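You operate a simulated robot arm through the tools that you are given. There is no shell and no other tool. Be economical: measure what you need, move in short steps, check, and stop when the job is done.

The job below is to be done with a simulated robot arm. You get a single attempt, and the scene is never put back.

JOB
Slide the QUOTES strip into the silver holder, then tighten the brass screw.
Fine: lay it on the feed plate first and slide it all the way in; keep the holder clamped while you slide; open the clamp after.

Only the result counts: the job must be done as asked and must still hold three seconds after the hand-in. Knocking over, shifting, dropping, spilling or breaking anything else fails it.

ROBOT AND FRAMES
A 6-joint arm with a two-finger parallel gripper, fixed in place. Base frame: the origin is at the foot of the arm, x ahead of it, y to its left, z up; the work surface is at about z = 0.84. Lengths are in m, angles in degrees, forces in N, time in s.
With the tool pointing down near the work surface it reaches from about 0.26 to 0.68 m from the base axis. Its first joint turns from -66.0 to 66.0 degrees. Payload 2.9 kg.
The TCP is the grasp point between the finger pads, 0.03 m short of the fingertips. In the tool frame z runs along the fingers and y along their closing line. The gripper opens to 0.11 m. The fingers are 0.02 m wide and 0.01 m thick; the gripper's body (0.048 by 0.112 m) begins 0.055 m behind the TCP.
Orientation is told as [roll, pitch, yaw] about the base's x, y, z axes, in that order, counted from this pose: with the fingers straight down and closing along the base's y, the tool's x points along the base's -x, its y along +y and its z along -z.

CONTROLS
- The arm moves only by the tool jog_arm. Its arguments are lists of equal length, an entry for each row: "travel": the shift along the tool's x, y, z in cm, a list of three; "turn": the turn, a rotation vector about the tool's x, y, z in degrees, a list of three; "grip": the gripper command, from -1 (fully open) to 1 (shut), values between in proportion. In form: {"travel": [[tx, ty, tz], ...], "turn": [[ax, ay, az], ...], "grip": [grip, ...]}. A call has 1 to 10 rows; each row shifts and turns the commanded pose from where the row before left it, along the tool's axes as they then stand. Each row takes 0.2 s and may step no farther than 0.05 m and 8.6 degrees from the row before; otherwise, or with a gripper value out of range, the whole call is refused. A pose out of reach is approached as far as the arm can. The call stops where the force on the tool passes 40 N (or 10 N more than at its start, if that is more) or the arm is blocked; 0.2 s more then pass. The fingers move at their own pace (about 0.108 m/s each) and stop on an object; they squeeze with about 34 N. The grip force told is the motor's: it shows also when the fingers shut on nothing. Time passes only in rows, and 0.2 s behind the last, so rows that do not move let the fingers close. It gives the time, the measured TCP pose, the force on the tool (base axes), the opening and the grip force at its end, in the units of the frame above (readings bear some noise), with the torque about the TCP (base axes, N m) and any sound that the robot's microphone picked up.
- Cameras (640 x 400 px; columns grow to the right, rows downward): "scene" is fixed at [0.0775, 0.4276, 1.4053]; the picture's right is [-0.79, -0.61, 0.00], its down [-0.23, 0.30, -0.93] and it looks along [0.57, -0.73, -0.38] (base axes); focal length 332 px, centre (320, 200). "wrist" rides on the gripper at [0.072, 0.017, -0.103] in the tool frame; the picture's right is [-0.23, 0.97, 0.00], its down [-0.76, -0.18, -0.62] and it looks along [-0.61, -0.14, 0.78] (tool axes); focal length 222 px, centre (320, 200). There is no depth. A picture from a camera that has moved, and an enlarged one, comes with that camera's place and axes in the base frame and with its lens.
- get_image(camera): a new picture of that camera. It takes no simulated time.
- zoom(camera, box): a new picture of the part [left, top, right, bottom] of that camera's present view, enlarged. It takes no simulated time.
- sign_off(): hands the job in; it is judged then, once.

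Go step by step. Nothing tells you positions but the pictures and the camera data: compare them with the known pose of the tool, close in by small moves and look again before you grip or let go. The budget is 120 turns and 64 pictures, counting those below and the enlarged ones. Unless the task says otherwise, let go and move clear before handing in, and close with one line.

The tools are called after "Request:" as a command line: name --argument value ..., lists and objects as JSON in quotes. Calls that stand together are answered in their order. jog_arm: Moves the arm, as the interface text tells. Its arguments: {"type":"object","properties":{"travel":{"type":"array","items":{"type":"array","items":{"type":"number"}}},"turn":{"type":"array","items":{"type":"array","items":{"type":"number"}}},"grip":{"type":"array","items":{"type":"number"}}},"required":["travel","turn","grip"]} The other tools are called the same way: get_image (camera) takes a picture; zoom (camera, box) takes an enlarged picture of a part of a camera's view; sign_off () hands the job in.

At the start:

```text
time: 0.0
ee_pos: [0.4237, -0.176, 1.2193]
tcp_rot: [0.0, 0.0, -0.1]
contact_force: [0.1, -0.8, -0.8]
torque: [0.0, 0.02, 0.0]
grip_width: 0.1101
grasp_force: 0.0
```

scene: 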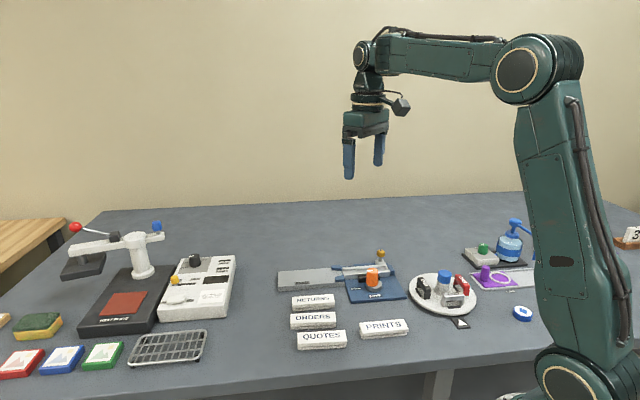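
wrist: 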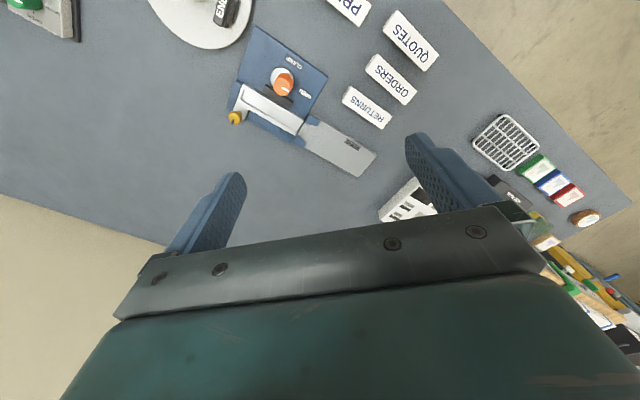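

I see the strips (RETURNS, ORDERS, QUOTES, PRINTS), a feed plate and a silver holder on a blue clamp base with an orange knob and a brass screw. I'll enlarge these before moving.

Request:
zoom --camera "scene" --box '[265, 230, 425, 360]'

Request:
zoom --camera "wrist" --box '[210, 0, 450, 190]'

```text
3.08 times, centred on (345, 295) of scene
camera zoom: at [0.0775, 0.4276, 1.4053], right [-0.79, -0.61, 0.0], down [-0.23, 0.3, -0.93], along [0.57, -0.73, -0.38], focal length 1020 px, centre (243, -92)
```

zoom: 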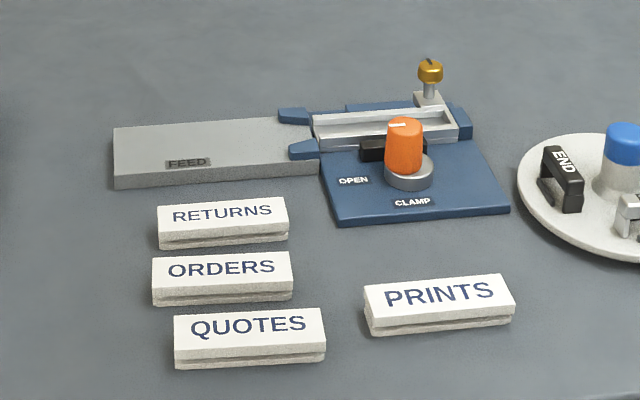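

```text
2.11 times, centred on (330, 95) of wrist
camera zoom: at [0.3501, -0.1591, 1.3225], right [0.23, 0.97, 0.0], down [0.76, -0.18, 0.62], along [0.61, -0.14, -0.78], focal length 468 px, centre (299, 421)
```

zoom: 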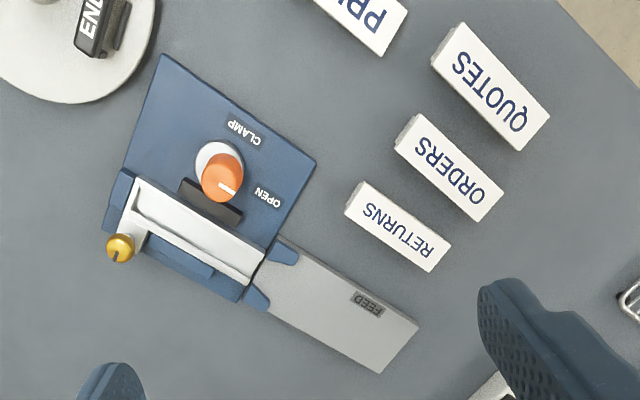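

QUOTES looks to be at about (0.41, -0.01), with its long axis at 42–45° to x. The feed plate and holder run along the same sort of line from (0.64, -0.11) to (0.45, -0.30). I'll move above QUOTES, turn the gripper across it and look again.

Request:
jog_arm --travel '[[0.25, 3.25, 3], [0.25, 3.25, 3], [0.25, 3.25, 3], [0.25, 3.25, 3], [0.25, 3.25, 3], [0, 0, 0], [0, 0, 0], [0, 0, 0], [0, 0, 0], [0, 0, 0]]' --turn '[[0, 0, 0], [0, 0, 0], [0, 0, 0], [0, 0, 0], [0, 0, 0], [0, 0, -8.5], [0, 0, -8.5], [0, 0, -8.5], [0, 0, -8.5], [0, 0, -8.5]]' --grip '[-1, -1, -1, -1, -1, -1, -1, -1, -1, -1]'

Request:
get_image --camera "wrist"

Request:
zoom --camera "scene" --box '[330, 240, 420, 310]'

```text
time: 2.2
ee_pos: [0.4108, -0.0128, 1.0692]
tcp_rot: [0.0, 0.0, 42.6]
contact_force: [-0.4, -0.6, 0.4]
torque: [-0.01, 0.0, 0.0]
grip_width: 0.11
grasp_force: 0.1
```

```text
59 pictures are left
camera wrist: at [0.3453, -0.0504, 1.1727], right [-0.49, 0.87, 0.0], down [0.68, 0.39, 0.62], along [0.54, 0.31, -0.78], focal length 222 px, centre (320, 200)
```

wrist: 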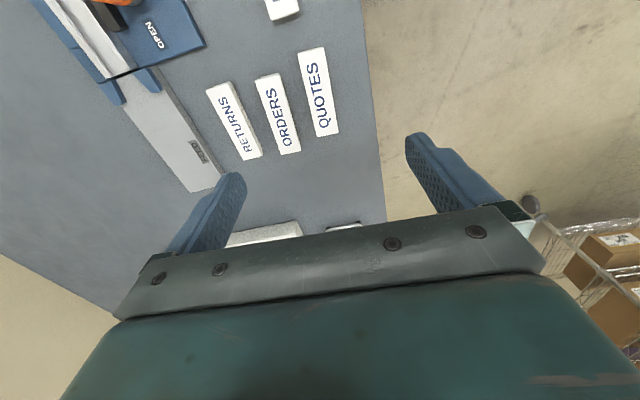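

```text
5.71 times, centred on (375, 275) of scene
camera zoom: at [0.0775, 0.4276, 1.4053], right [-0.79, -0.61, 0.0], down [-0.23, 0.3, -0.93], along [0.57, -0.73, -0.38], focal length 1894 px, centre (6, -229)
```

zoom: 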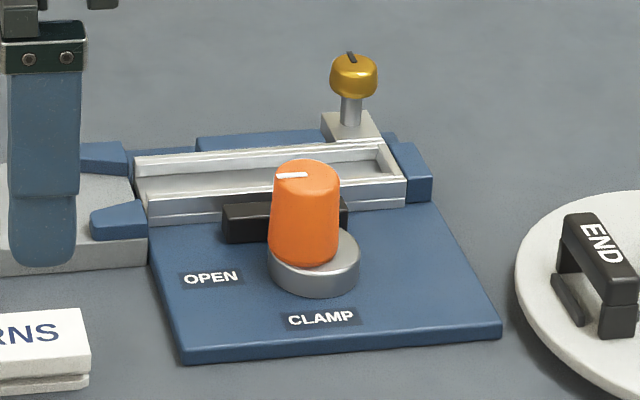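

The knob's white pointer faces OPEN, so the holder isn't clamped yet. I'll clamp it first by turning the knob about +90° counter-clockwise. The knob is near (0.415, -0.235) with its top at about z 0.907, so I'll go above it and look.

Request:
jog_arm --travel '[[0, 0, 0], [0, 0, 0], [0, 0, 0], [0, 0, 0], [0, 0, 0], [0, 0, 0], [0, 0, 0], [0, 0, 0], [0, 0, 0], [0, 0, 0]]' --turn '[[0, 0, 8.6], [0, 0, 8.6], [0, 0, 8.6], [0, 0, 8.6], [0, 0, 8.6], [0, 0, 8.6], [0, 0, 8.6], [0, 0, 8.6], [0, 0, 8.6], [0, 0, 8.6]]' --grip '[-1, -1, -1, -1, -1, -1, -1, -1, -1, -1]'

Request:
jog_arm --travel '[[-2.59, -2.64, 1.33], [-2.59, -2.64, 1.33], [-2.59, -2.64, 1.33], [-2.59, -2.64, 1.33], [-2.59, -2.64, 1.33], [-2.59, -2.64, 1.33], [0, 0, 0]]' --turn '[[0, 0, 0], [0, 0, 0], [0, 0, 0], [0, 0, 0], [0, 0, 0], [0, 0, 0], [0, 0, 0]]' --grip '[-1, -1, -1, -1, -1, -1, -1]'

Request:
get_image --camera "wrist"

```text
time: 4.4
ee_pos: [0.4091, -0.0136, 1.0689]
tcp_rot: [0.0, 0.0, -43.6]
contact_force: [-0.7, 0.2, 0.4]
torque: [-0.01, -0.01, -0.03]
grip_width: 0.1102
grasp_force: 0.0
```

```text
time: 6.0
ee_pos: [0.4146, -0.2359, 0.9884]
tcp_rot: [0.0, 0.0, -43.3]
contact_force: [-0.2, -0.4, 0.1]
torque: [0.02, -0.04, -0.01]
grip_width: 0.1098
grasp_force: 0.1
```

```text
57 pictures are left
camera wrist: at [0.3738, -0.1734, 1.0925], right [0.83, 0.55, 0.0], down [0.43, -0.65, 0.62], along [0.34, -0.52, -0.78], focal length 222 px, centre (320, 200)
```

wrist: 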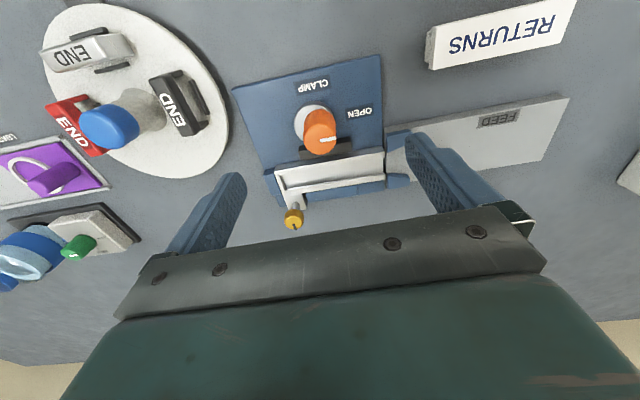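

Request:
zoom --camera "wrist" --box '[230, 50, 450, 240]'

```text
2.11 times, centred on (340, 145) of wrist
camera zoom: at [0.3738, -0.1734, 1.0925], right [0.83, 0.55, 0.0], down [0.43, -0.65, 0.62], along [0.34, -0.52, -0.78], focal length 468 px, centre (278, 316)
```

zoom: 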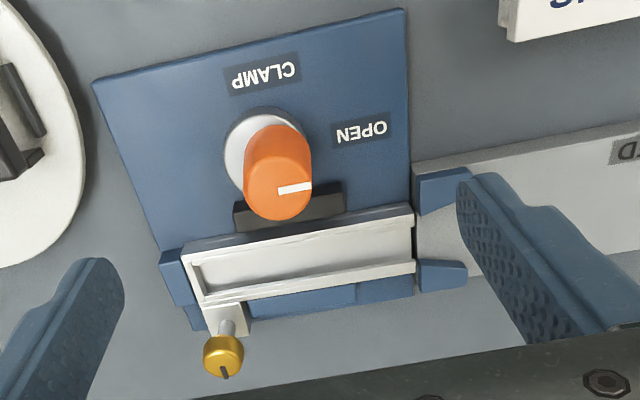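

The pointer is confirmed at OPEN, and the knob centre is about (0.416, -0.237). I'll narrow the fingers, go down over the knob and close.

Request:
jog_arm --travel '[[-0.1, 0, 0], [0, 0, 2.5], [0, 0, 2.5], [0, 0, 2.0], [0, 0, 1.0], [0, 0, 0], [0, 0, 0], [0, 0, 0]]' --turn '[[0, 0, 0], [0, 0, 0], [0, 0, 0], [0, 0, 0], [0, 0, 0], [0, 0, 0], [0, 0, 0], [0, 0, 0]]' --grip '[-0.1, -0.1, -0.1, -0.1, -0.1, 1, 1, 1]'

Request:
get_image --camera "wrist"

```text
time: 7.8
ee_pos: [0.4125, -0.2381, 0.9093]
tcp_rot: [-0.1, 0.1, -43.5]
contact_force: [-8.1, -8.7, 1.1]
torque: [-0.43, 0.06, -0.08]
grip_width: 0.0314
grasp_force: 45.2
```

```text
55 pictures are left
camera wrist: at [0.3729, -0.1746, 1.0125], right [0.84, 0.55, 0.0], down [0.43, -0.65, 0.62], along [0.34, -0.52, -0.78], focal length 222 px, centre (320, 200)
```

wrist: 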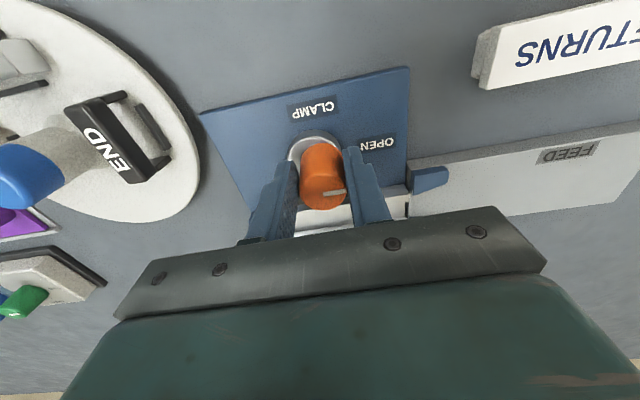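

I have the knob, about 3 mm off-centre. I'll relieve that offset and turn it counter-clockwise towards CLAMP.

Request:
jog_arm --travel '[[0, -0.3, 0], [0, 0, 0], [0, 0, 0], [0, 0, 0], [0, 0, 0], [0, 0, 0]]' --turn '[[0, 0, 0], [0, 0, -6], [0, 0, -6], [0, 0, -6], [0, 0, -6], [0, 0, -6]]' --grip '[1, 1, 1, 1, 1, 1]'

Request:
get_image --camera "wrist"

```text
time: 9.2
ee_pos: [0.4113, -0.2414, 0.9094]
tcp_rot: [-0.3, 0.0, -13.7]
contact_force: [-7.0, -19.6, -9.0]
torque: [-0.75, -0.66, -0.18]
grip_width: 0.0313
grasp_force: 44.9
```

```text
54 pictures are left
camera wrist: at [0.3452, -0.2066, 1.0125], right [0.45, 0.89, 0.0], down [0.7, -0.35, 0.62], along [0.56, -0.28, -0.78], focal length 222 px, centre (320, 200)
```

wrist: 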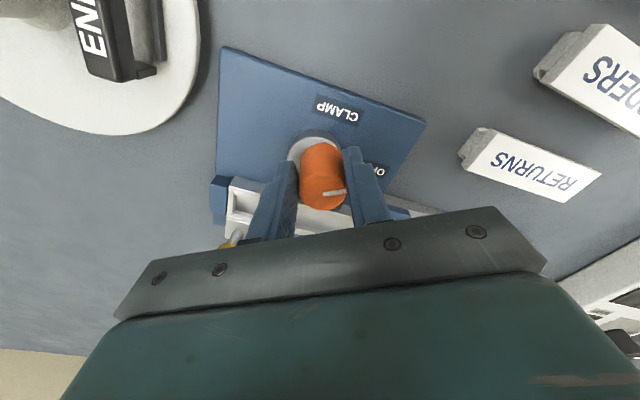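

The knob follows, but there's still a sideways load. I'll shift to relieve it and keep turning.

Request:
jog_arm --travel '[[0.1, -0.4, 0], [0, 0, 0], [0, 0, 0], [0, 0, 0], [0, 0, 0], [0, 0, 0]]' --turn '[[0, 0, 0], [0, 0, -6], [0, 0, -6], [0, 0, -6], [0, 0, -6], [0, 0, -6]]' --grip '[1, 1, 1, 1, 1, 1]'

```text
time: 10.6
ee_pos: [0.4118, -0.2444, 0.9102]
tcp_rot: [-0.3, -0.1, 16.5]
contact_force: [11.1, -26.5, -17.8]
torque: [-0.66, 0.0, -0.23]
grip_width: 0.0312
grasp_force: 45.3
```

Request:
get_image --camera "wrist"

Request:
zoom --camera "scene" --box '[330, 240, 420, 310]'

```text
53 pictures are left
camera wrist: at [0.3369, -0.2483, 1.0125], right [-0.06, 1.0, 0.0], down [0.78, 0.05, 0.63], along [0.62, 0.03, -0.78], focal length 222 px, centre (320, 200)
```

wrist: 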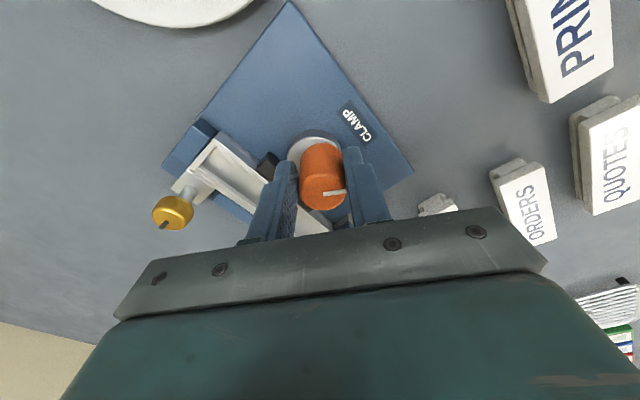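

```text
5.71 times, centred on (375, 275) of scene
camera zoom: at [0.078, 0.4268, 1.4056], right [-0.79, -0.61, 0.0], down [-0.23, 0.3, -0.93], along [0.57, -0.73, -0.38], focal length 1894 px, centre (6, -229)
```

zoom: 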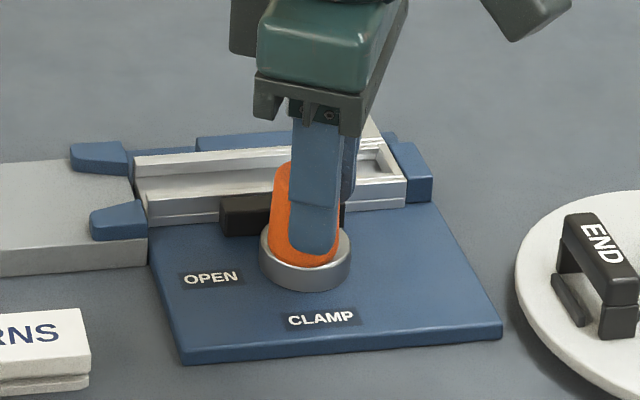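

Request:
jog_arm --travel '[[0, -0.15, 0.1], [0, -0.15, 0]]' --turn '[[0, 0, 0], [0, 0, 0]]' --grip '[1, 1]'

```text
time: 11.2
ee_pos: [0.4108, -0.2461, 0.9094]
tcp_rot: [0.0, 0.0, 16.6]
contact_force: [-2.4, -12.9, 7.1]
torque: [-0.45, -0.51, -0.04]
grip_width: 0.031
grasp_force: 45.2
```

Request:
jog_arm --travel '[[0, -0.1, 0], [0, 0, 0], [0, 0, 0], [0, 0, 0]]' --turn '[[0, 0, -6], [0, 0, -6], [0, 0, -6], [0, 0, 0]]' --grip '[1, 1, 1, 1]'

Request:
zoom --camera "scene" --box '[330, 240, 420, 310]'

```text
time: 12.2
ee_pos: [0.413, -0.2464, 0.9098]
tcp_rot: [-0.2, -0.2, 34.6]
contact_force: [0.4, -15.7, 23.0]
torque: [-0.55, 0.13, -0.11]
grip_width: 0.0312
grasp_force: 44.9
```

```text
5.71 times, centred on (375, 275) of scene
camera zoom: at [0.0772, 0.4274, 1.4054], right [-0.79, -0.61, 0.0], down [-0.23, 0.3, -0.93], along [0.57, -0.73, -0.38], focal length 1894 px, centre (6, -229)
```

zoom: 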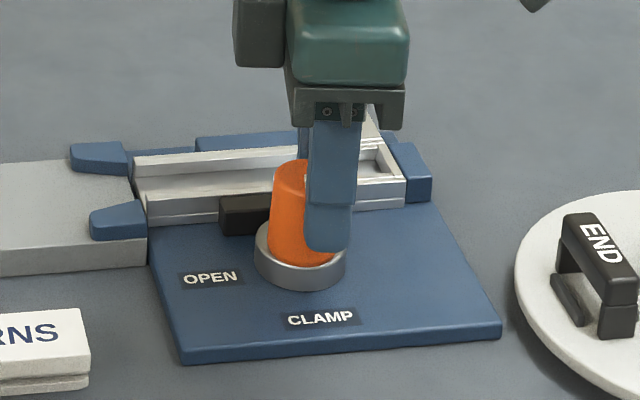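

The ring under the knob is an off-centre cam, so its movement is expected. About 78° is done, and I'll continue.

Request:
jog_arm --travel '[[0, -0.1, 0.1], [0, 0, 0], [0, 0, 0], [0, 0, 0]]' --turn '[[0, 0, -4], [0, 0, -4], [0, 0, -4], [0, 0, 0]]' --grip '[1, 1, 1, 1]'

Request:
get_image --camera "wrist"

```text
time: 13.2
ee_pos: [0.4133, -0.2485, 0.9089]
tcp_rot: [-0.5, -0.1, 46.5]
contact_force: [0.7, -19.1, 27.2]
torque: [-0.06, -0.55, -0.07]
grip_width: 0.0313
grasp_force: 44.9
```

```text
50 pictures are left
camera wrist: at [0.3509, -0.2885, 1.0124], right [-0.55, 0.83, -0.01], down [0.65, 0.43, 0.63], along [0.52, 0.34, -0.78], focal length 222 px, centre (320, 200)
```

wrist: 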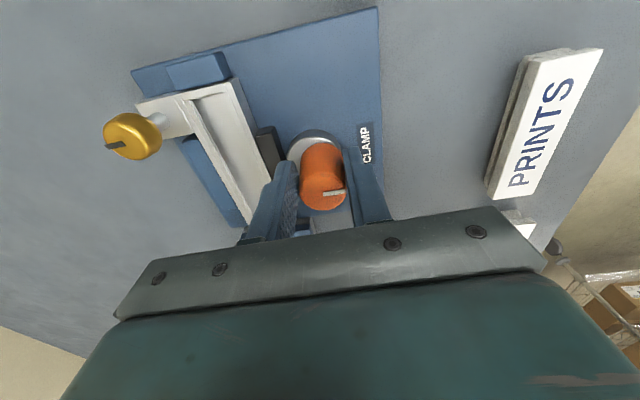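

Request:
jog_arm --travel '[[0, -0.1, -0.15], [0, 0, 0], [0, 0, 0], [0, 0, 0]]' --turn '[[0, 0, -3], [0, 0, -3], [0, 0, -3], [0, 0, 0]]' --grip '[1, 1, 1, 1]'

Request:
zoom --camera "scene" --box '[330, 240, 420, 310]'

```text
time: 14.2
ee_pos: [0.4148, -0.2483, 0.9083]
tcp_rot: [-0.2, 0.0, 55.6]
contact_force: [13.4, -15.4, 2.7]
torque: [-0.66, -0.21, -0.63]
grip_width: 0.031
grasp_force: 45.1
```

```text
5.71 times, centred on (375, 275) of scene
camera zoom: at [0.0777, 0.4272, 1.4054], right [-0.79, -0.61, 0.0], down [-0.23, 0.3, -0.93], along [0.57, -0.73, -0.38], focal length 1894 px, centre (6, -229)
```

zoom: 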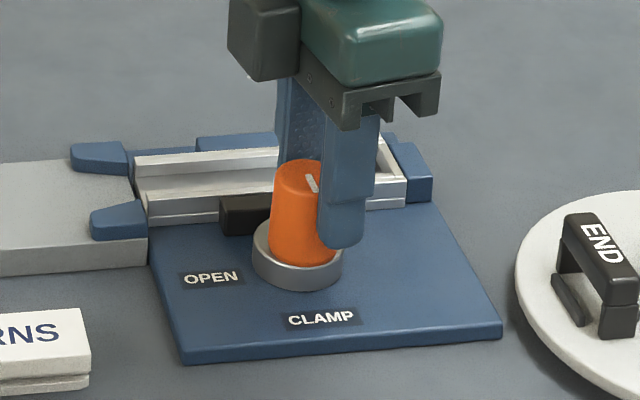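

Request:
jog_arm --travel '[[0, 0, 0], [0, 0, 0]]' --turn '[[0, 0, -3], [0, 0, 0]]' --grip '[1, 1]'

```text
time: 14.8
ee_pos: [0.4159, -0.2478, 0.9093]
tcp_rot: [-0.4, 0.0, 58.5]
contact_force: [15.8, -18.0, -4.6]
torque: [-0.74, -0.22, -0.84]
grip_width: 0.031
grasp_force: 45.6
```

The torque is rising, so the knob is at its CLAMP stop. I'll let go gently, rise and check.

Request:
jog_arm --travel '[[0, 0, 0], [0, 0, 0], [0, 0, -3], [0, 0, -4], [0, 0, -4], [0, 0, 0]]' --turn '[[0, 0, 2], [0, 0, 0], [0, 0, 0], [0, 0, 0], [0, 0, 0], [0, 0, 0]]' --grip '[1, 0.1, 0.1, 0, -0.5, -1]'

Request:
get_image --camera "wrist"

Request:
zoom --camera "scene" --box '[330, 240, 420, 310]'

```text
time: 16.2
ee_pos: [0.4139, -0.2471, 1.0186]
tcp_rot: [-0.1, -0.1, 56.7]
contact_force: [0.0, 0.3, -0.2]
torque: [0.0, 0.02, 0.01]
grip_width: 0.1099
grasp_force: 0.1
```

```text
48 pictures are left
camera wrist: at [0.3595, -0.298, 1.1224], right [-0.69, 0.73, 0.0], down [0.57, 0.54, 0.62], along [0.45, 0.43, -0.78], focal length 222 px, centre (320, 200)
```

wrist: 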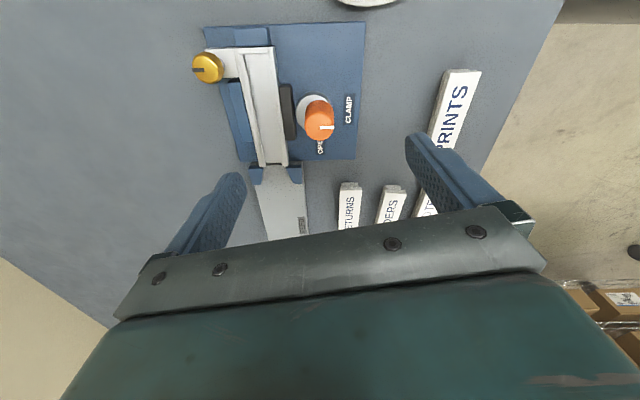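

```text
5.71 times, centred on (375, 275) of scene
camera zoom: at [0.0774, 0.4276, 1.4053], right [-0.79, -0.61, 0.0], down [-0.23, 0.3, -0.93], along [0.57, -0.73, -0.38], focal length 1894 px, centre (6, -229)
```

zoom: 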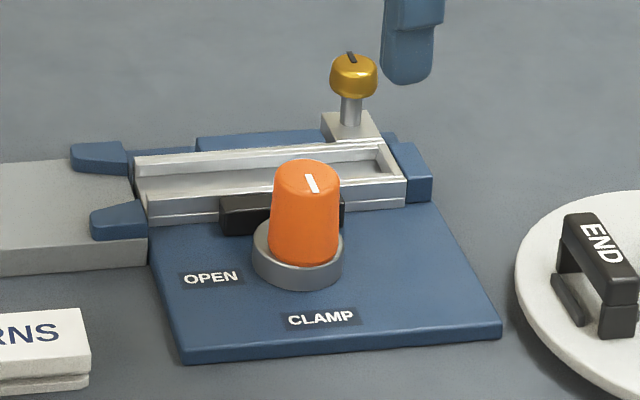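

The clamp is engaged. Next I'll measure the holder and feed-plate line precisely from here.

Request:
zoom --camera "wrist" --box '[180, 10, 380, 250]'

```text
1.67 times, centred on (280, 130) of wrist
camera zoom: at [0.3595, -0.298, 1.1224], right [-0.69, 0.73, 0.0], down [0.57, 0.54, 0.62], along [0.45, 0.43, -0.78], focal length 370 px, centre (387, 317)
```

zoom: 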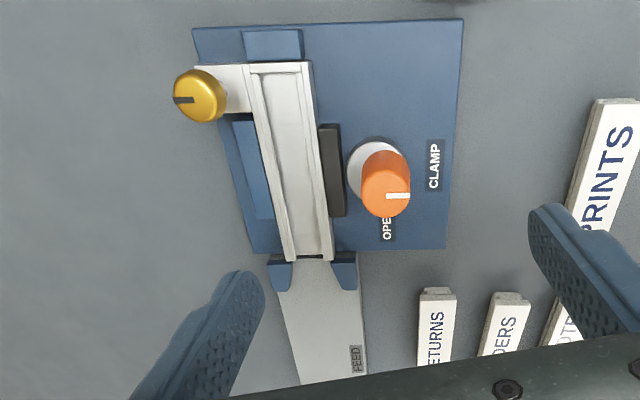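

The holder axis lies at about 44°, with its mouth at (0.504, -0.242), and the feed plate runs along the same line. I'll go back above QUOTES aligned to it.

Request:
jog_arm --travel '[[0, 0, 0], [0, 0, 0], [-2.27, 2.44, 0], [-2.27, 2.44, 0], [-2.27, 2.44, 0], [-2.27, 2.44, 0], [-2.27, 2.44, 0], [-2.27, 2.44, 0], [-2.27, 2.44, 0], [0, 0, 2]]' --turn '[[0, 0, 6.5], [0, 0, 6.5], [0, 0, 0], [0, 0, 0], [0, 0, 0], [0, 0, 0], [0, 0, 0], [0, 0, 0], [0, 0, 0], [0, 0, 0]]' --grip '[-1, -1, -1, -1, -1, -1, -1, -1, -1, -1]'

Request:
get_image --camera "wrist"

Request:
zoom --camera "scene" --box '[285, 290, 415, 360]'

```text
time: 18.4
ee_pos: [0.4109, -0.0132, 1.0001]
tcp_rot: [0.0, 0.0, 43.6]
contact_force: [-0.5, -0.3, -0.4]
torque: [-0.01, 0.0, 0.0]
grip_width: 0.11
grasp_force: 0.1
```

```text
45 pictures are left
camera wrist: at [0.3458, -0.0507, 1.1024], right [-0.51, 0.86, 0.0], down [0.67, 0.4, 0.62], along [0.54, 0.32, -0.78], focal length 222 px, centre (320, 200)
```

wrist: 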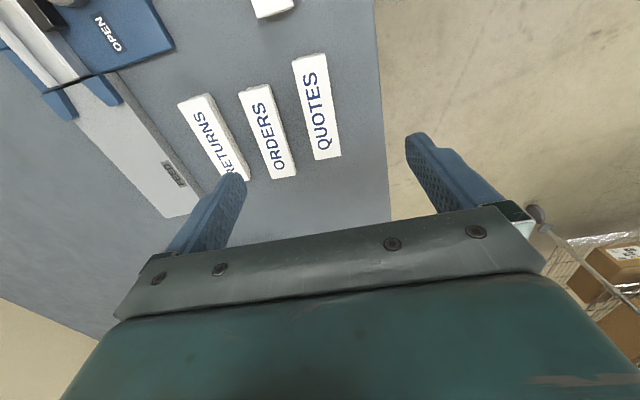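

```text
4.92 times, centred on (350, 325) of scene
camera zoom: at [0.0774, 0.4276, 1.4053], right [-0.79, -0.61, 0.0], down [-0.23, 0.3, -0.93], along [0.57, -0.73, -0.38], focal length 1632 px, centre (172, -415)
```

zoom: 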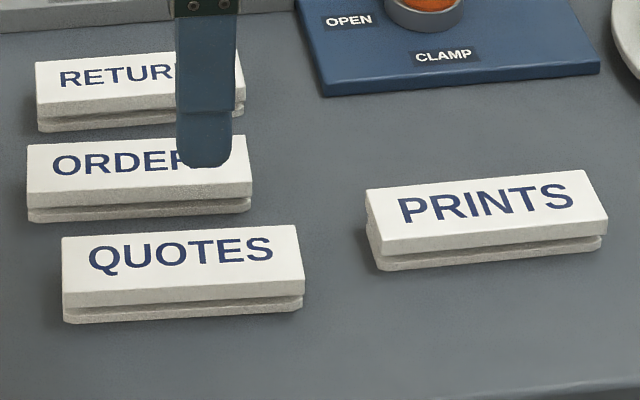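

QUOTES has side grooves, so the head should ride above the holder's lips. I'll grip it near its rear end, the one away from the holder. I'm centring, narrowing the fingers, going down part-way and checking.

Request:
jog_arm --travel '[[-1.65, 0, 0], [-1.65, 0, 0], [0, 0, 3], [0, 0, 3], [0, 0, 2.5], [0, 0, 0]]' --turn '[[0, 0, 1.5], [0, 0, 0], [0, 0, 0], [0, 0, 0], [0, 0, 0], [0, 0, 0]]' --grip '[0, 0, 0, 0, 0, 0]'

Request:
get_image --camera "wrist"

Request:
zoom --camera "scene" --box '[265, 290, 395, 360]'

```text
time: 19.8
ee_pos: [0.4342, 0.009, 0.913]
tcp_rot: [-0.1, 0.1, 42.0]
contact_force: [0.7, 0.8, 0.4]
torque: [0.02, 0.0, 0.06]
grip_width: 0.0553
grasp_force: 0.1
```

```text
43 pictures are left
camera wrist: at [0.37, -0.0275, 1.0162], right [-0.48, 0.88, 0.0], down [0.68, 0.38, 0.62], along [0.55, 0.3, -0.78], focal length 222 px, centre (320, 200)
```

wrist: 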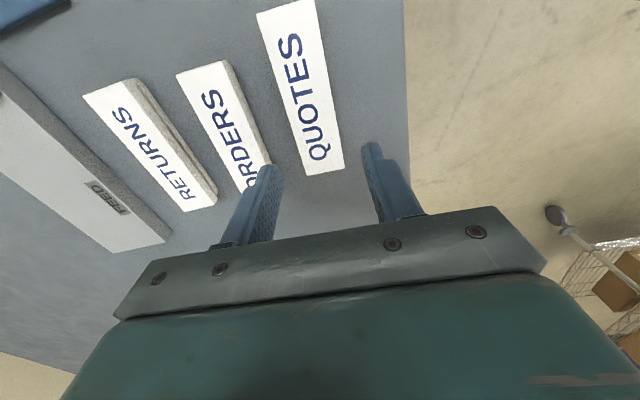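

```text
4.92 times, centred on (330, 325) of scene
camera zoom: at [0.0775, 0.4276, 1.4053], right [-0.79, -0.61, 0.0], down [-0.23, 0.3, -0.93], along [0.57, -0.73, -0.38], focal length 1632 px, centre (271, -415)
```

zoom: 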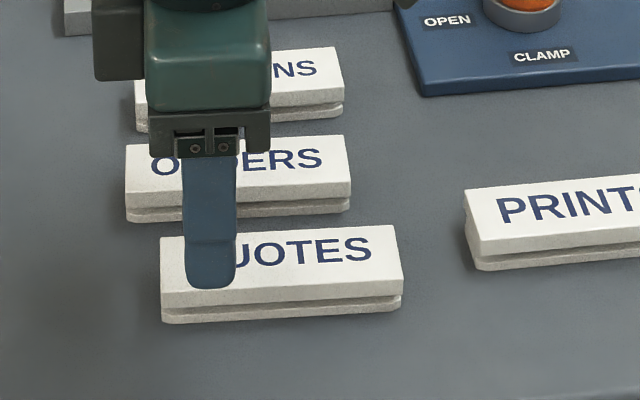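

The strip centre sits about 3 mm to the ORDERS side of the gripper axis. I'll correct that, go down to z 0.876 and close.

Request:
jog_arm --travel '[[0, -0.25, 0], [0, 0, 2], [0, 0, 1.6], [0, 0, 0], [0, 0, 0], [0, 0, 0]]' --turn '[[0, 0, 0], [0, 0, 0], [0, 0, 0], [0, 0, 0], [0, 0, 0], [0, 0, 0]]' --grip '[0, 0, 0, 0, 1, 1]'

Request:
get_image --camera "wrist"

```text
time: 21.2
ee_pos: [0.4371, 0.007, 0.8772]
tcp_rot: [0.0, 0.0, 41.9]
contact_force: [0.0, -0.3, 0.2]
torque: [0.03, -0.01, -0.02]
grip_width: 0.031
grasp_force: 34.2
```

```text
41 pictures are left
camera wrist: at [0.3709, -0.029, 0.9813], right [-0.48, 0.88, 0.0], down [0.68, 0.38, 0.62], along [0.55, 0.3, -0.78], focal length 222 px, centre (320, 200)
```

wrist: 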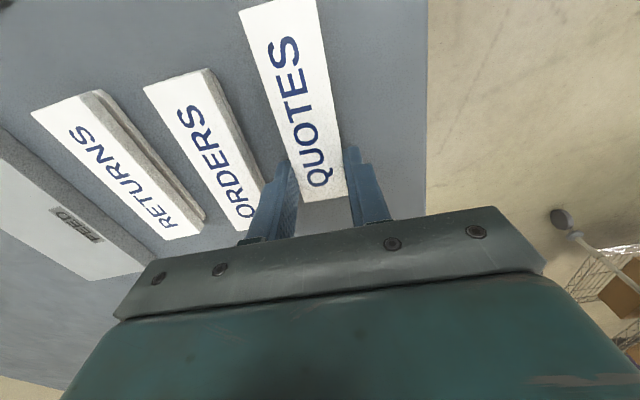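

It's gripped, 31 mm wide. I'll lift it, carry it over the feed plate and align to 44°.

Request:
jog_arm --travel '[[0, 0, -2], [0, 0, -3], [0, 0, -3], [0.18, -3.75, 0], [0.18, -3.75, 0], [0.18, -3.75, 0], [0.18, -3.75, 0], [0.18, -3.75, 0], [0.18, -3.75, 0], [0, 0, 0]]' --turn '[[0, 0, 0], [0, 0, 0], [0, 0, -2.2], [0, 0, 0], [0, 0, 0], [0, 0, 0], [0, 0, 0], [0, 0, 0], [0, 0, 0], [0, 0, 0]]' --grip '[1, 1, 1, 1, 1, 1, 1, 1, 1, 1]'

Request:
get_image --camera "wrist"

Request:
zoom --camera "scene" --box '[270, 220, 420, 310]'

```text
time: 23.4
ee_pos: [0.5864, -0.1615, 0.9581]
tcp_rot: [0.0, -0.1, 44.3]
contact_force: [0.4, 0.3, 0.2]
torque: [-0.01, 0.0, 0.02]
grip_width: 0.0
grasp_force: 34.2
```

```text
40 pictures are left
camera wrist: at [0.5226, -0.2008, 1.0615], right [-0.52, 0.86, 0.0], down [0.67, 0.4, 0.62], along [0.53, 0.32, -0.78], focal length 222 px, centre (320, 200)
```

wrist: 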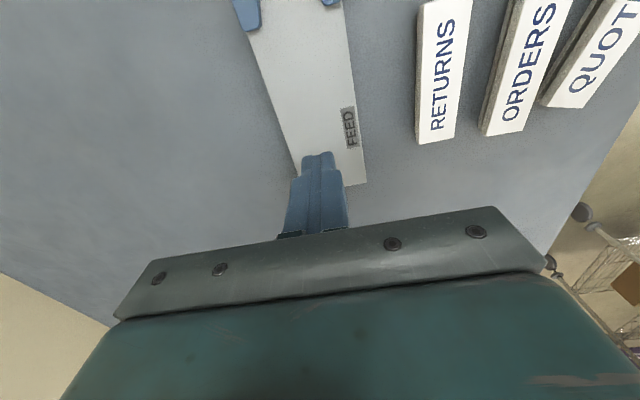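

```text
4.27 times, centred on (345, 265) of scene
camera zoom: at [0.0775, 0.4275, 1.4053], right [-0.79, -0.61, 0.0], down [-0.23, 0.3, -0.93], along [0.57, -0.73, -0.38], focal length 1414 px, centre (213, -77)
```

zoom: 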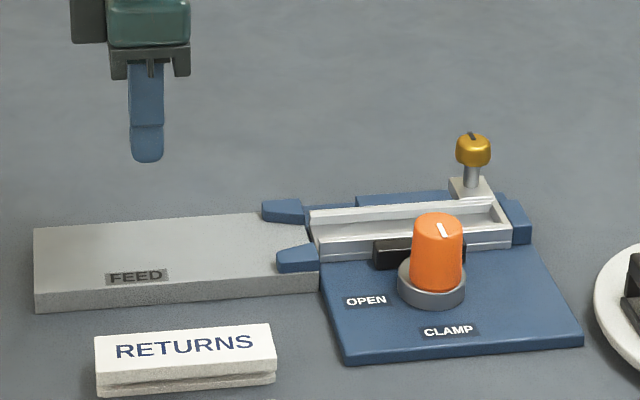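

The strip slipped out during the lift and seems to be still near its place. I'll go back, look, and take a deeper grip nearer the centre.

Request:
jog_arm --travel '[[0, 0, -3], [-0.18, 3.75, 0], [-0.18, 3.75, 0], [-0.18, 3.75, 0], [-0.18, 3.75, 0], [-0.18, 3.75, 0], [-0.18, 3.75, 0], [0, 0, 0]]' --turn '[[0, 0, 0], [0, 0, 0], [0, 0, 0], [0, 0, 0], [0, 0, 0], [0, 0, 0], [0, 0, 2.2], [0, 0, 0]]' --grip '[0, 0, 0, 0, 0, 0, 0, 0]'

Request:
get_image --camera "wrist"

Request:
zoom --camera "scene" --box '[265, 290, 395, 360]'

```text
time: 25.2
ee_pos: [0.4365, 0.0043, 0.9877]
tcp_rot: [0.0, 0.1, 41.9]
contact_force: [0.2, 0.0, -0.1]
torque: [0.01, -0.01, -0.01]
grip_width: 0.0551
grasp_force: 0.1
```

```text
38 pictures are left
camera wrist: at [0.3711, -0.0301, 1.0914], right [-0.48, 0.88, 0.0], down [0.68, 0.38, 0.62], along [0.55, 0.3, -0.78], focal length 222 px, centre (320, 200)
```

wrist: 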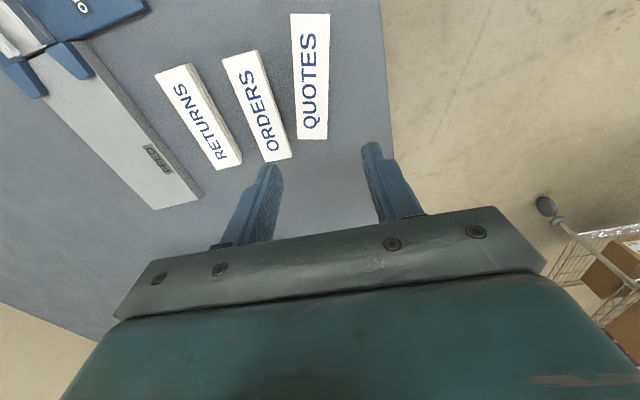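

```text
4.92 times, centred on (330, 325) of scene
camera zoom: at [0.0774, 0.4276, 1.4053], right [-0.79, -0.61, 0.0], down [-0.23, 0.3, -0.93], along [0.57, -0.73, -0.38], focal length 1632 px, centre (271, -415)
```

zoom: 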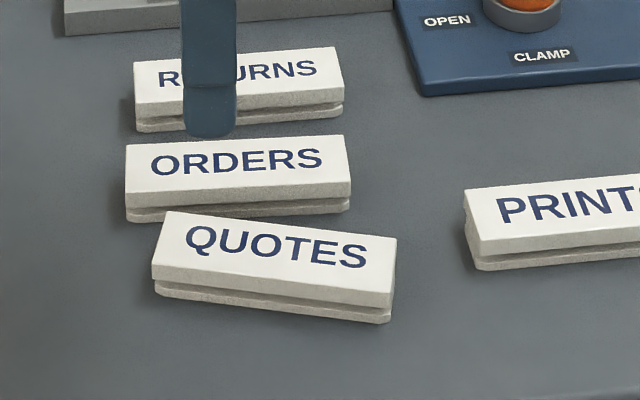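

QUOTES lies flat, rotated to about 27.5°, with its centre near (0.418, -0.0145). I'll align to that above its centre and check before going lower.

Request:
jog_arm --travel '[[0, 0, 0], [0, 0, 0], [2.47, -0.81, 0], [0, 0, 3], [0, 0, 3], [0, 0, 1.7], [0, 0, 0]]' --turn '[[0, 0, 7.2], [0, 0, 7.2], [0, 0, 0], [0, 0, 0], [0, 0, 0], [0, 0, 0], [0, 0, 0]]' --grip '[0.15, 0.15, 0.15, 0.15, 0.15, 0.15, 0.15]'

Request:
get_image --camera "wrist"

```text
time: 26.8
ee_pos: [0.4194, -0.0123, 0.9117]
tcp_rot: [0.0, 0.0, 27.6]
contact_force: [0.3, -0.6, 1.1]
torque: [0.01, -0.07, 0.0]
grip_width: 0.047
grasp_force: 0.0
```

```text
36 pictures are left
camera wrist: at [0.3468, -0.0305, 1.0138], right [-0.25, 0.97, 0.0], down [0.76, 0.2, 0.62], along [0.6, 0.16, -0.78], focal length 222 px, centre (320, 200)
```

wrist: 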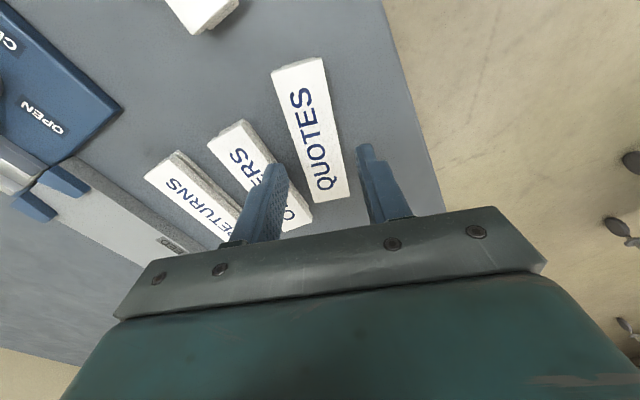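

The alignment is good, but the inner finger would come close to ORDERS. I'll shift 8 mm forward along the strip, narrow the opening a bit, then go down deeper and close.

Request:
jog_arm --travel '[[0.8, 0, 0], [0, 0, 2], [0, 0, 1.3], [0, 0, 0.5], [0, 0, 0]]' --turn '[[0, 0, -1.5], [0, 0, 0], [0, 0, 0], [0, 0, 0], [0, 0, 0]]' --grip '[0.24, 0.24, 0.24, 0.24, 0.24]'

Request:
get_image --camera "wrist"

Request:
zoom --camera "scene" --box '[265, 290, 395, 360]'

```text
time: 28.0
ee_pos: [0.4112, -0.0145, 0.8727]
tcp_rot: [0.1, 0.0, 29.2]
contact_force: [0.2, 0.8, 0.2]
torque: [0.0, 0.01, 0.0]
grip_width: 0.0419
grasp_force: 0.0
```

```text
35 pictures are left
camera wrist: at [0.3398, -0.0357, 0.9756], right [-0.28, 0.96, 0.0], down [0.75, 0.22, 0.62], along [0.6, 0.17, -0.78], focal length 222 px, centre (320, 200)
```

wrist: 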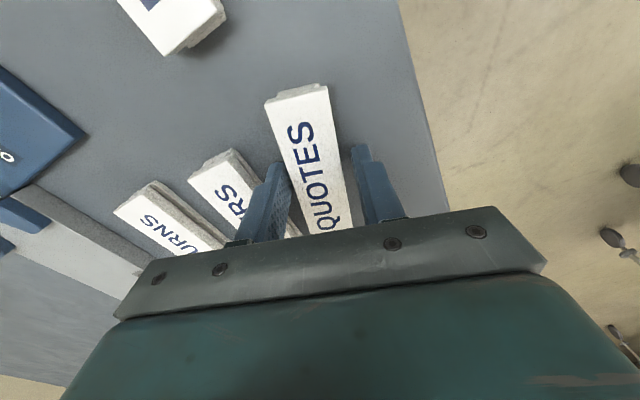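

```text
4.92 times, centred on (330, 325) of scene
camera zoom: at [0.0775, 0.4276, 1.4053], right [-0.79, -0.61, 0.0], down [-0.23, 0.3, -0.93], along [0.57, -0.73, -0.38], focal length 1632 px, centre (271, -415)
```

zoom: 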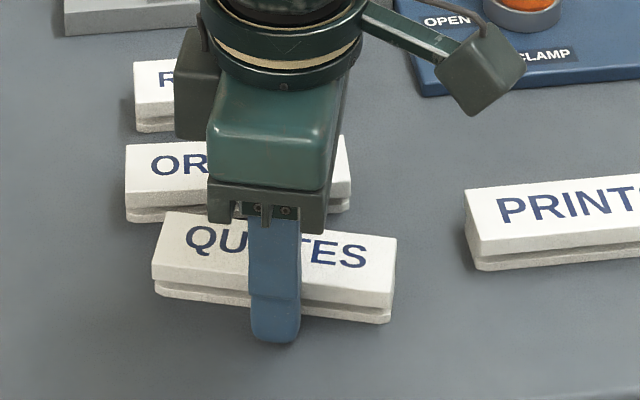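

The fingers straddle the strip near its middle with the tips close to the table. I'll close and make a short slow lift to test the grip.

Request:
jog_arm --travel '[[0, 0, 0.05], [0, 0, 0], [0, 0, 0], [0, 0, 0], [0, 0, -0.5], [0, 0, -1], [0, 0, -2], [0, 0, 0]]' --turn '[[0, 0, 0], [0, 0, 0], [0, 0, 0], [0, 0, 0], [0, 0, 0], [0, 0, 0], [0, 0, 0], [0, 0, 0]]' --grip '[0.24, 1, 1, 1, 1, 1, 1, 1]'

Request:
zoom --camera "scene" --box '[265, 290, 395, 360]'

```text
time: 29.8
ee_pos: [0.4114, -0.0156, 0.9083]
tcp_rot: [0.0, 0.0, 29.1]
contact_force: [0.4, 0.8, -0.6]
torque: [0.01, 0.02, 0.01]
grip_width: 0.031
grasp_force: 33.9
```

```text
4.92 times, centred on (330, 325) of scene
camera zoom: at [0.0775, 0.4276, 1.4053], right [-0.79, -0.61, 0.0], down [-0.23, 0.3, -0.93], along [0.57, -0.73, -0.38], focal length 1632 px, centre (271, -415)
```

zoom: 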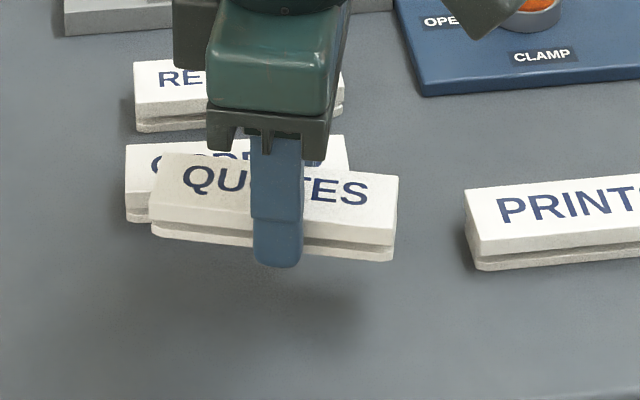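

The lift held, and the grip is near the strip's middle. I'll rise, turn to 44.3° and carry it over the feed plate.

Request:
jog_arm --travel '[[0, 0, -2], [0, 0, -2], [0.12, -3.78, 0], [0.12, -3.78, 0], [0.12, -3.78, 0], [0.12, -3.78, 0], [0.12, -3.78, 0], [0.12, -3.78, 0], [0, 0, 0]]' --turn '[[0, 0, -7.6], [0, 0, -7.6], [0, 0, 0], [0, 0, 0], [0, 0, 0], [0, 0, 0], [0, 0, 0], [0, 0, 0], [0, 0, 0]]' --grip '[1, 1, 1, 1, 1, 1, 1, 1, 1]'

Request:
get_image --camera "wrist"

Request:
zoom --camera "scene" --box '[270, 220, 420, 310]'

```text
time: 31.8
ee_pos: [0.5631, -0.1816, 0.9474]
tcp_rot: [0.0, 0.0, 44.2]
contact_force: [-0.3, 0.0, -1.2]
torque: [-0.01, 0.02, 0.06]
grip_width: 0.0307
grasp_force: 33.6
```

```text
32 pictures are left
camera wrist: at [0.5003, -0.2213, 1.0509], right [-0.52, 0.86, 0.0], down [0.67, 0.41, 0.62], along [0.53, 0.32, -0.78], focal length 222 px, centre (320, 200)
```

wrist: 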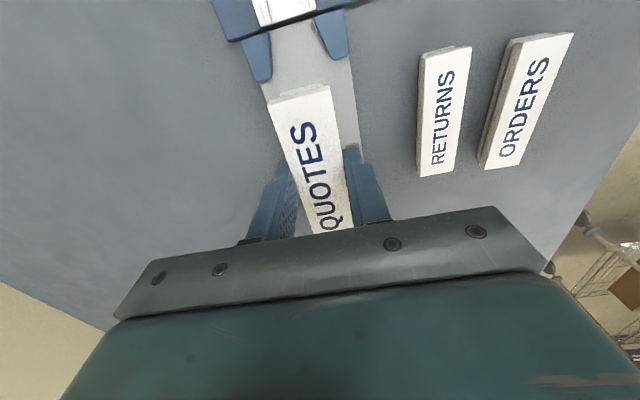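

```text
4.27 times, centred on (345, 265) of scene
camera zoom: at [0.0775, 0.4275, 1.4053], right [-0.79, -0.61, 0.0], down [-0.23, 0.3, -0.93], along [0.57, -0.73, -0.38], focal length 1414 px, centre (213, -77)
```

zoom: 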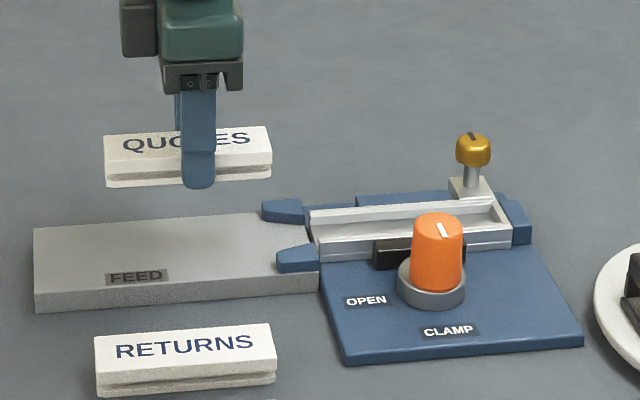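

Alignment along the line looks good, but sideways I'm perhaps 3–5 mm towards the strips' side. I'll shift part of that, go lower and check.

Request:
jog_arm --travel '[[0, -0.35, 0], [0, 0, 2], [0, 0, 2], [0, 0, 0]]' --turn '[[0, 0, 0], [0, 0, 0], [0, 0, 0], [0, 0, 0]]' --grip '[1, 1, 1, 1]'

Request:
zoom --camera "wrist" --box '[200, 0, 420, 240]'

Request:
zoom --camera "scene" --box '[270, 240, 390, 310]'

```text
time: 32.8
ee_pos: [0.5666, -0.1851, 0.9074]
tcp_rot: [0.0, 0.1, 44.3]
contact_force: [0.3, 0.6, -0.9]
torque: [-0.01, 0.0, -0.05]
grip_width: 0.0307
grasp_force: 34.1
```

```text
1.67 times, centred on (310, 120) of wrist
camera zoom: at [0.5033, -0.224, 1.0105], right [-0.52, 0.86, 0.0], down [0.67, 0.41, 0.62], along [0.53, 0.32, -0.78], focal length 370 px, centre (337, 333)
```

zoom: 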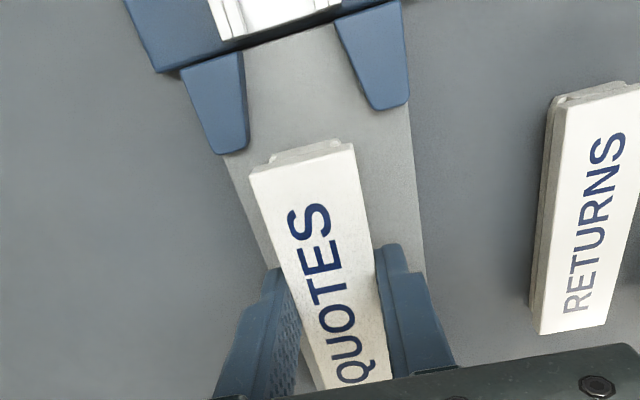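

```text
5.33 times, centred on (330, 275) of scene
camera zoom: at [0.0775, 0.4276, 1.4053], right [-0.79, -0.61, 0.0], down [-0.23, 0.3, -0.93], along [0.57, -0.73, -0.38], focal length 1768 px, centre (267, -200)
```

zoom: 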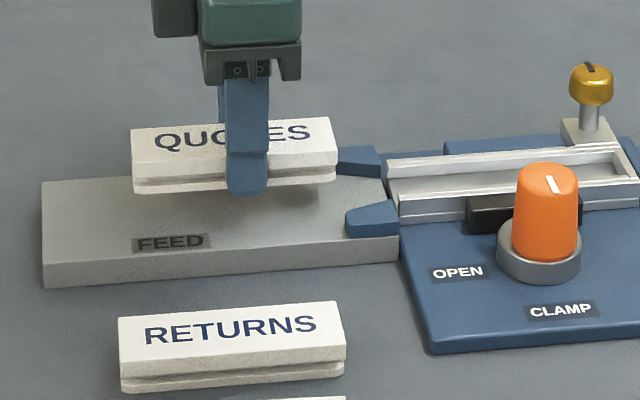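

The axis is now within about 2 mm. I'll back off 1.5 cm so the strip lands clear of the guides, correct sideways by +1.5 mm, and lower in small steps to contact.

Request:
jog_arm --travel '[[-1.5, 0.15, 0], [0, 0, 0.7], [0, 0, 0.4], [0, 0, 0.3], [0, 0, 0]]' --turn '[[0, 0, 0], [0, 0, 0], [0, 0, 0], [0, 0, 0], [0, 0, 0]]' --grip '[1, 1, 1, 1, 1]'

Request:
zoom --camera "scene" --box '[270, 240, 390, 310]'

```text
time: 34.0
ee_pos: [0.577, -0.1746, 0.8923]
tcp_rot: [0.0, -0.1, 44.4]
contact_force: [0.5, 0.0, -0.1]
torque: [0.03, -0.03, 0.02]
grip_width: 0.0307
grasp_force: 34.3
```

```text
5.33 times, centred on (330, 275) of scene
camera zoom: at [0.0775, 0.4276, 1.4053], right [-0.79, -0.61, 0.0], down [-0.23, 0.3, -0.93], along [0.57, -0.73, -0.38], focal length 1768 px, centre (267, -200)
```

zoom: 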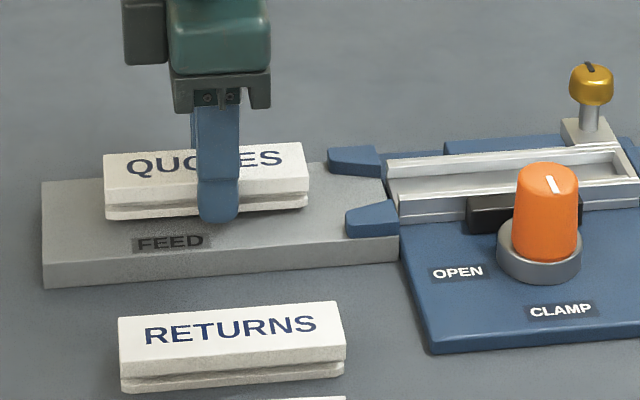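

Request:
jog_arm --travel '[[0, 0, 0.2], [0, 0, 0.15], [0, 0, 0.15], [0, 0, 0]]' --turn '[[0, 0, 0], [0, 0, 0], [0, 0, 0], [0, 0, 0]]' --grip '[1, 1, 1, 1]'

```text
time: 35.0
ee_pos: [0.5765, -0.1738, 0.8888]
tcp_rot: [-0.1, 0.0, 44.3]
contact_force: [-0.2, 0.4, -0.7]
torque: [0.0, -0.01, -0.02]
grip_width: 0.0308
grasp_force: 34.1
```

Nothing has touched yet at z 0.889, so I'll keep lowering in small steps.

Request:
jog_arm --travel '[[0, 0, 0.15], [0, 0, 0.15], [0, 0, 0]]' --turn '[[0, 0, 0], [0, 0, 0], [0, 0, 0]]' --grip '[1, 1, 1]'

```text
time: 35.8
ee_pos: [0.5767, -0.1742, 0.8882]
tcp_rot: [-0.2, 0.0, 44.3]
contact_force: [-7.2, 2.0, 24.5]
torque: [-0.1, 0.4, -0.03]
grip_width: 0.0306
grasp_force: 34.2
```

The strip has landed on the plate at about z 0.888. I'll ease the pressure, let go, move back along the strip to its rear part and grip again there for the slide.

Request:
jog_arm --travel '[[0, 0, -0.2], [0, 0, 0], [0, 0, 0], [-1.6, 0, 0], [-1.6, 0, 0], [0, 0, 0]]' --turn '[[0, 0, 0], [0, 0, 0], [0, 0, 0], [0, 0, 0], [0, 0, 0], [0, 0, 0]]' --grip '[1, 0.15, 0.15, 0.15, 0.15, 0.15]'

Request:
get_image --camera "wrist"

Request:
zoom --camera "scene" --box '[270, 240, 390, 310]'

```text
time: 37.2
ee_pos: [0.5991, -0.1517, 0.888]
tcp_rot: [0.0, 0.0, 44.3]
contact_force: [-0.8, 0.6, -1.2]
torque: [0.01, 0.03, -0.01]
grip_width: 0.0471
grasp_force: 0.1
```

```text
27 pictures are left
camera wrist: at [0.5359, -0.1895, 0.9903], right [-0.52, 0.85, 0.0], down [0.67, 0.41, 0.62], along [0.53, 0.32, -0.78], focal length 222 px, centre (320, 200)
```

wrist: 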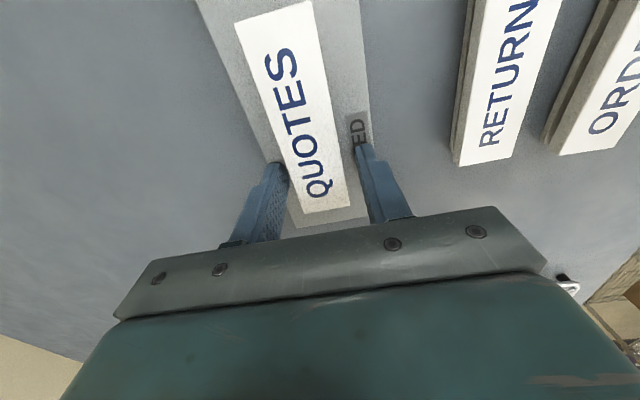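

```text
5.33 times, centred on (330, 275) of scene
camera zoom: at [0.0774, 0.4276, 1.4053], right [-0.79, -0.61, 0.0], down [-0.23, 0.3, -0.93], along [0.57, -0.73, -0.38], focal length 1768 px, centre (267, -200)
```

zoom: 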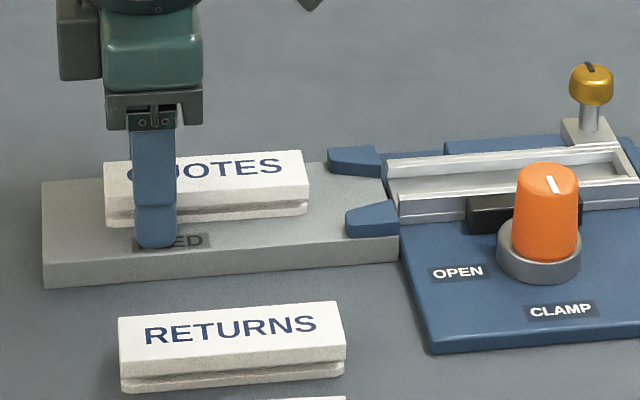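

The strip lies flat on the plate. I'll grip the rear part and slide towards the holder in small steps.

Request:
jog_arm --travel '[[0, 0, 0], [0, 0, 0], [0, 0, 0], [1, 0, 0], [1, 0, 0], [1, 0, 0], [1, 0, 0], [0, 0, 0]]' --turn '[[0, 0, 0], [0, 0, 0], [0, 0, 0], [0, 0, 0], [0, 0, 0], [0, 0, 0], [0, 0, 0], [0, 0, 0]]' --grip '[1, 1, 1, 1, 1, 1, 1, 1]'

Request:
get_image --camera "wrist"

```text
time: 39.0
ee_pos: [0.571, -0.1786, 0.8863]
tcp_rot: [0.0, 0.0, 44.5]
contact_force: [0.8, 0.7, 0.0]
torque: [0.0, -0.01, -0.02]
grip_width: 0.0307
grasp_force: 33.8
```

```text
25 pictures are left
camera wrist: at [0.5072, -0.2183, 0.9907], right [-0.52, 0.86, 0.0], down [0.67, 0.41, 0.62], along [0.53, 0.32, -0.78], focal length 222 px, centre (320, 200)
```

wrist: 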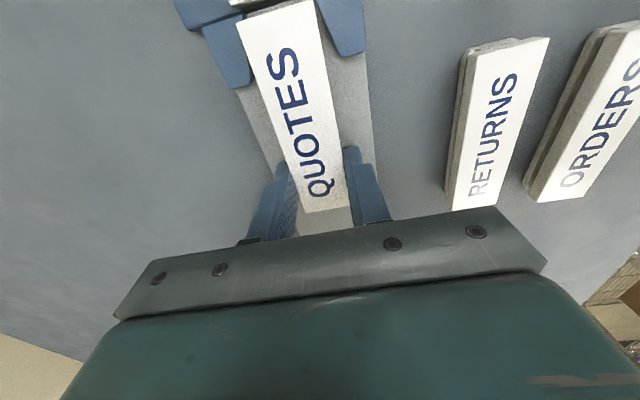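

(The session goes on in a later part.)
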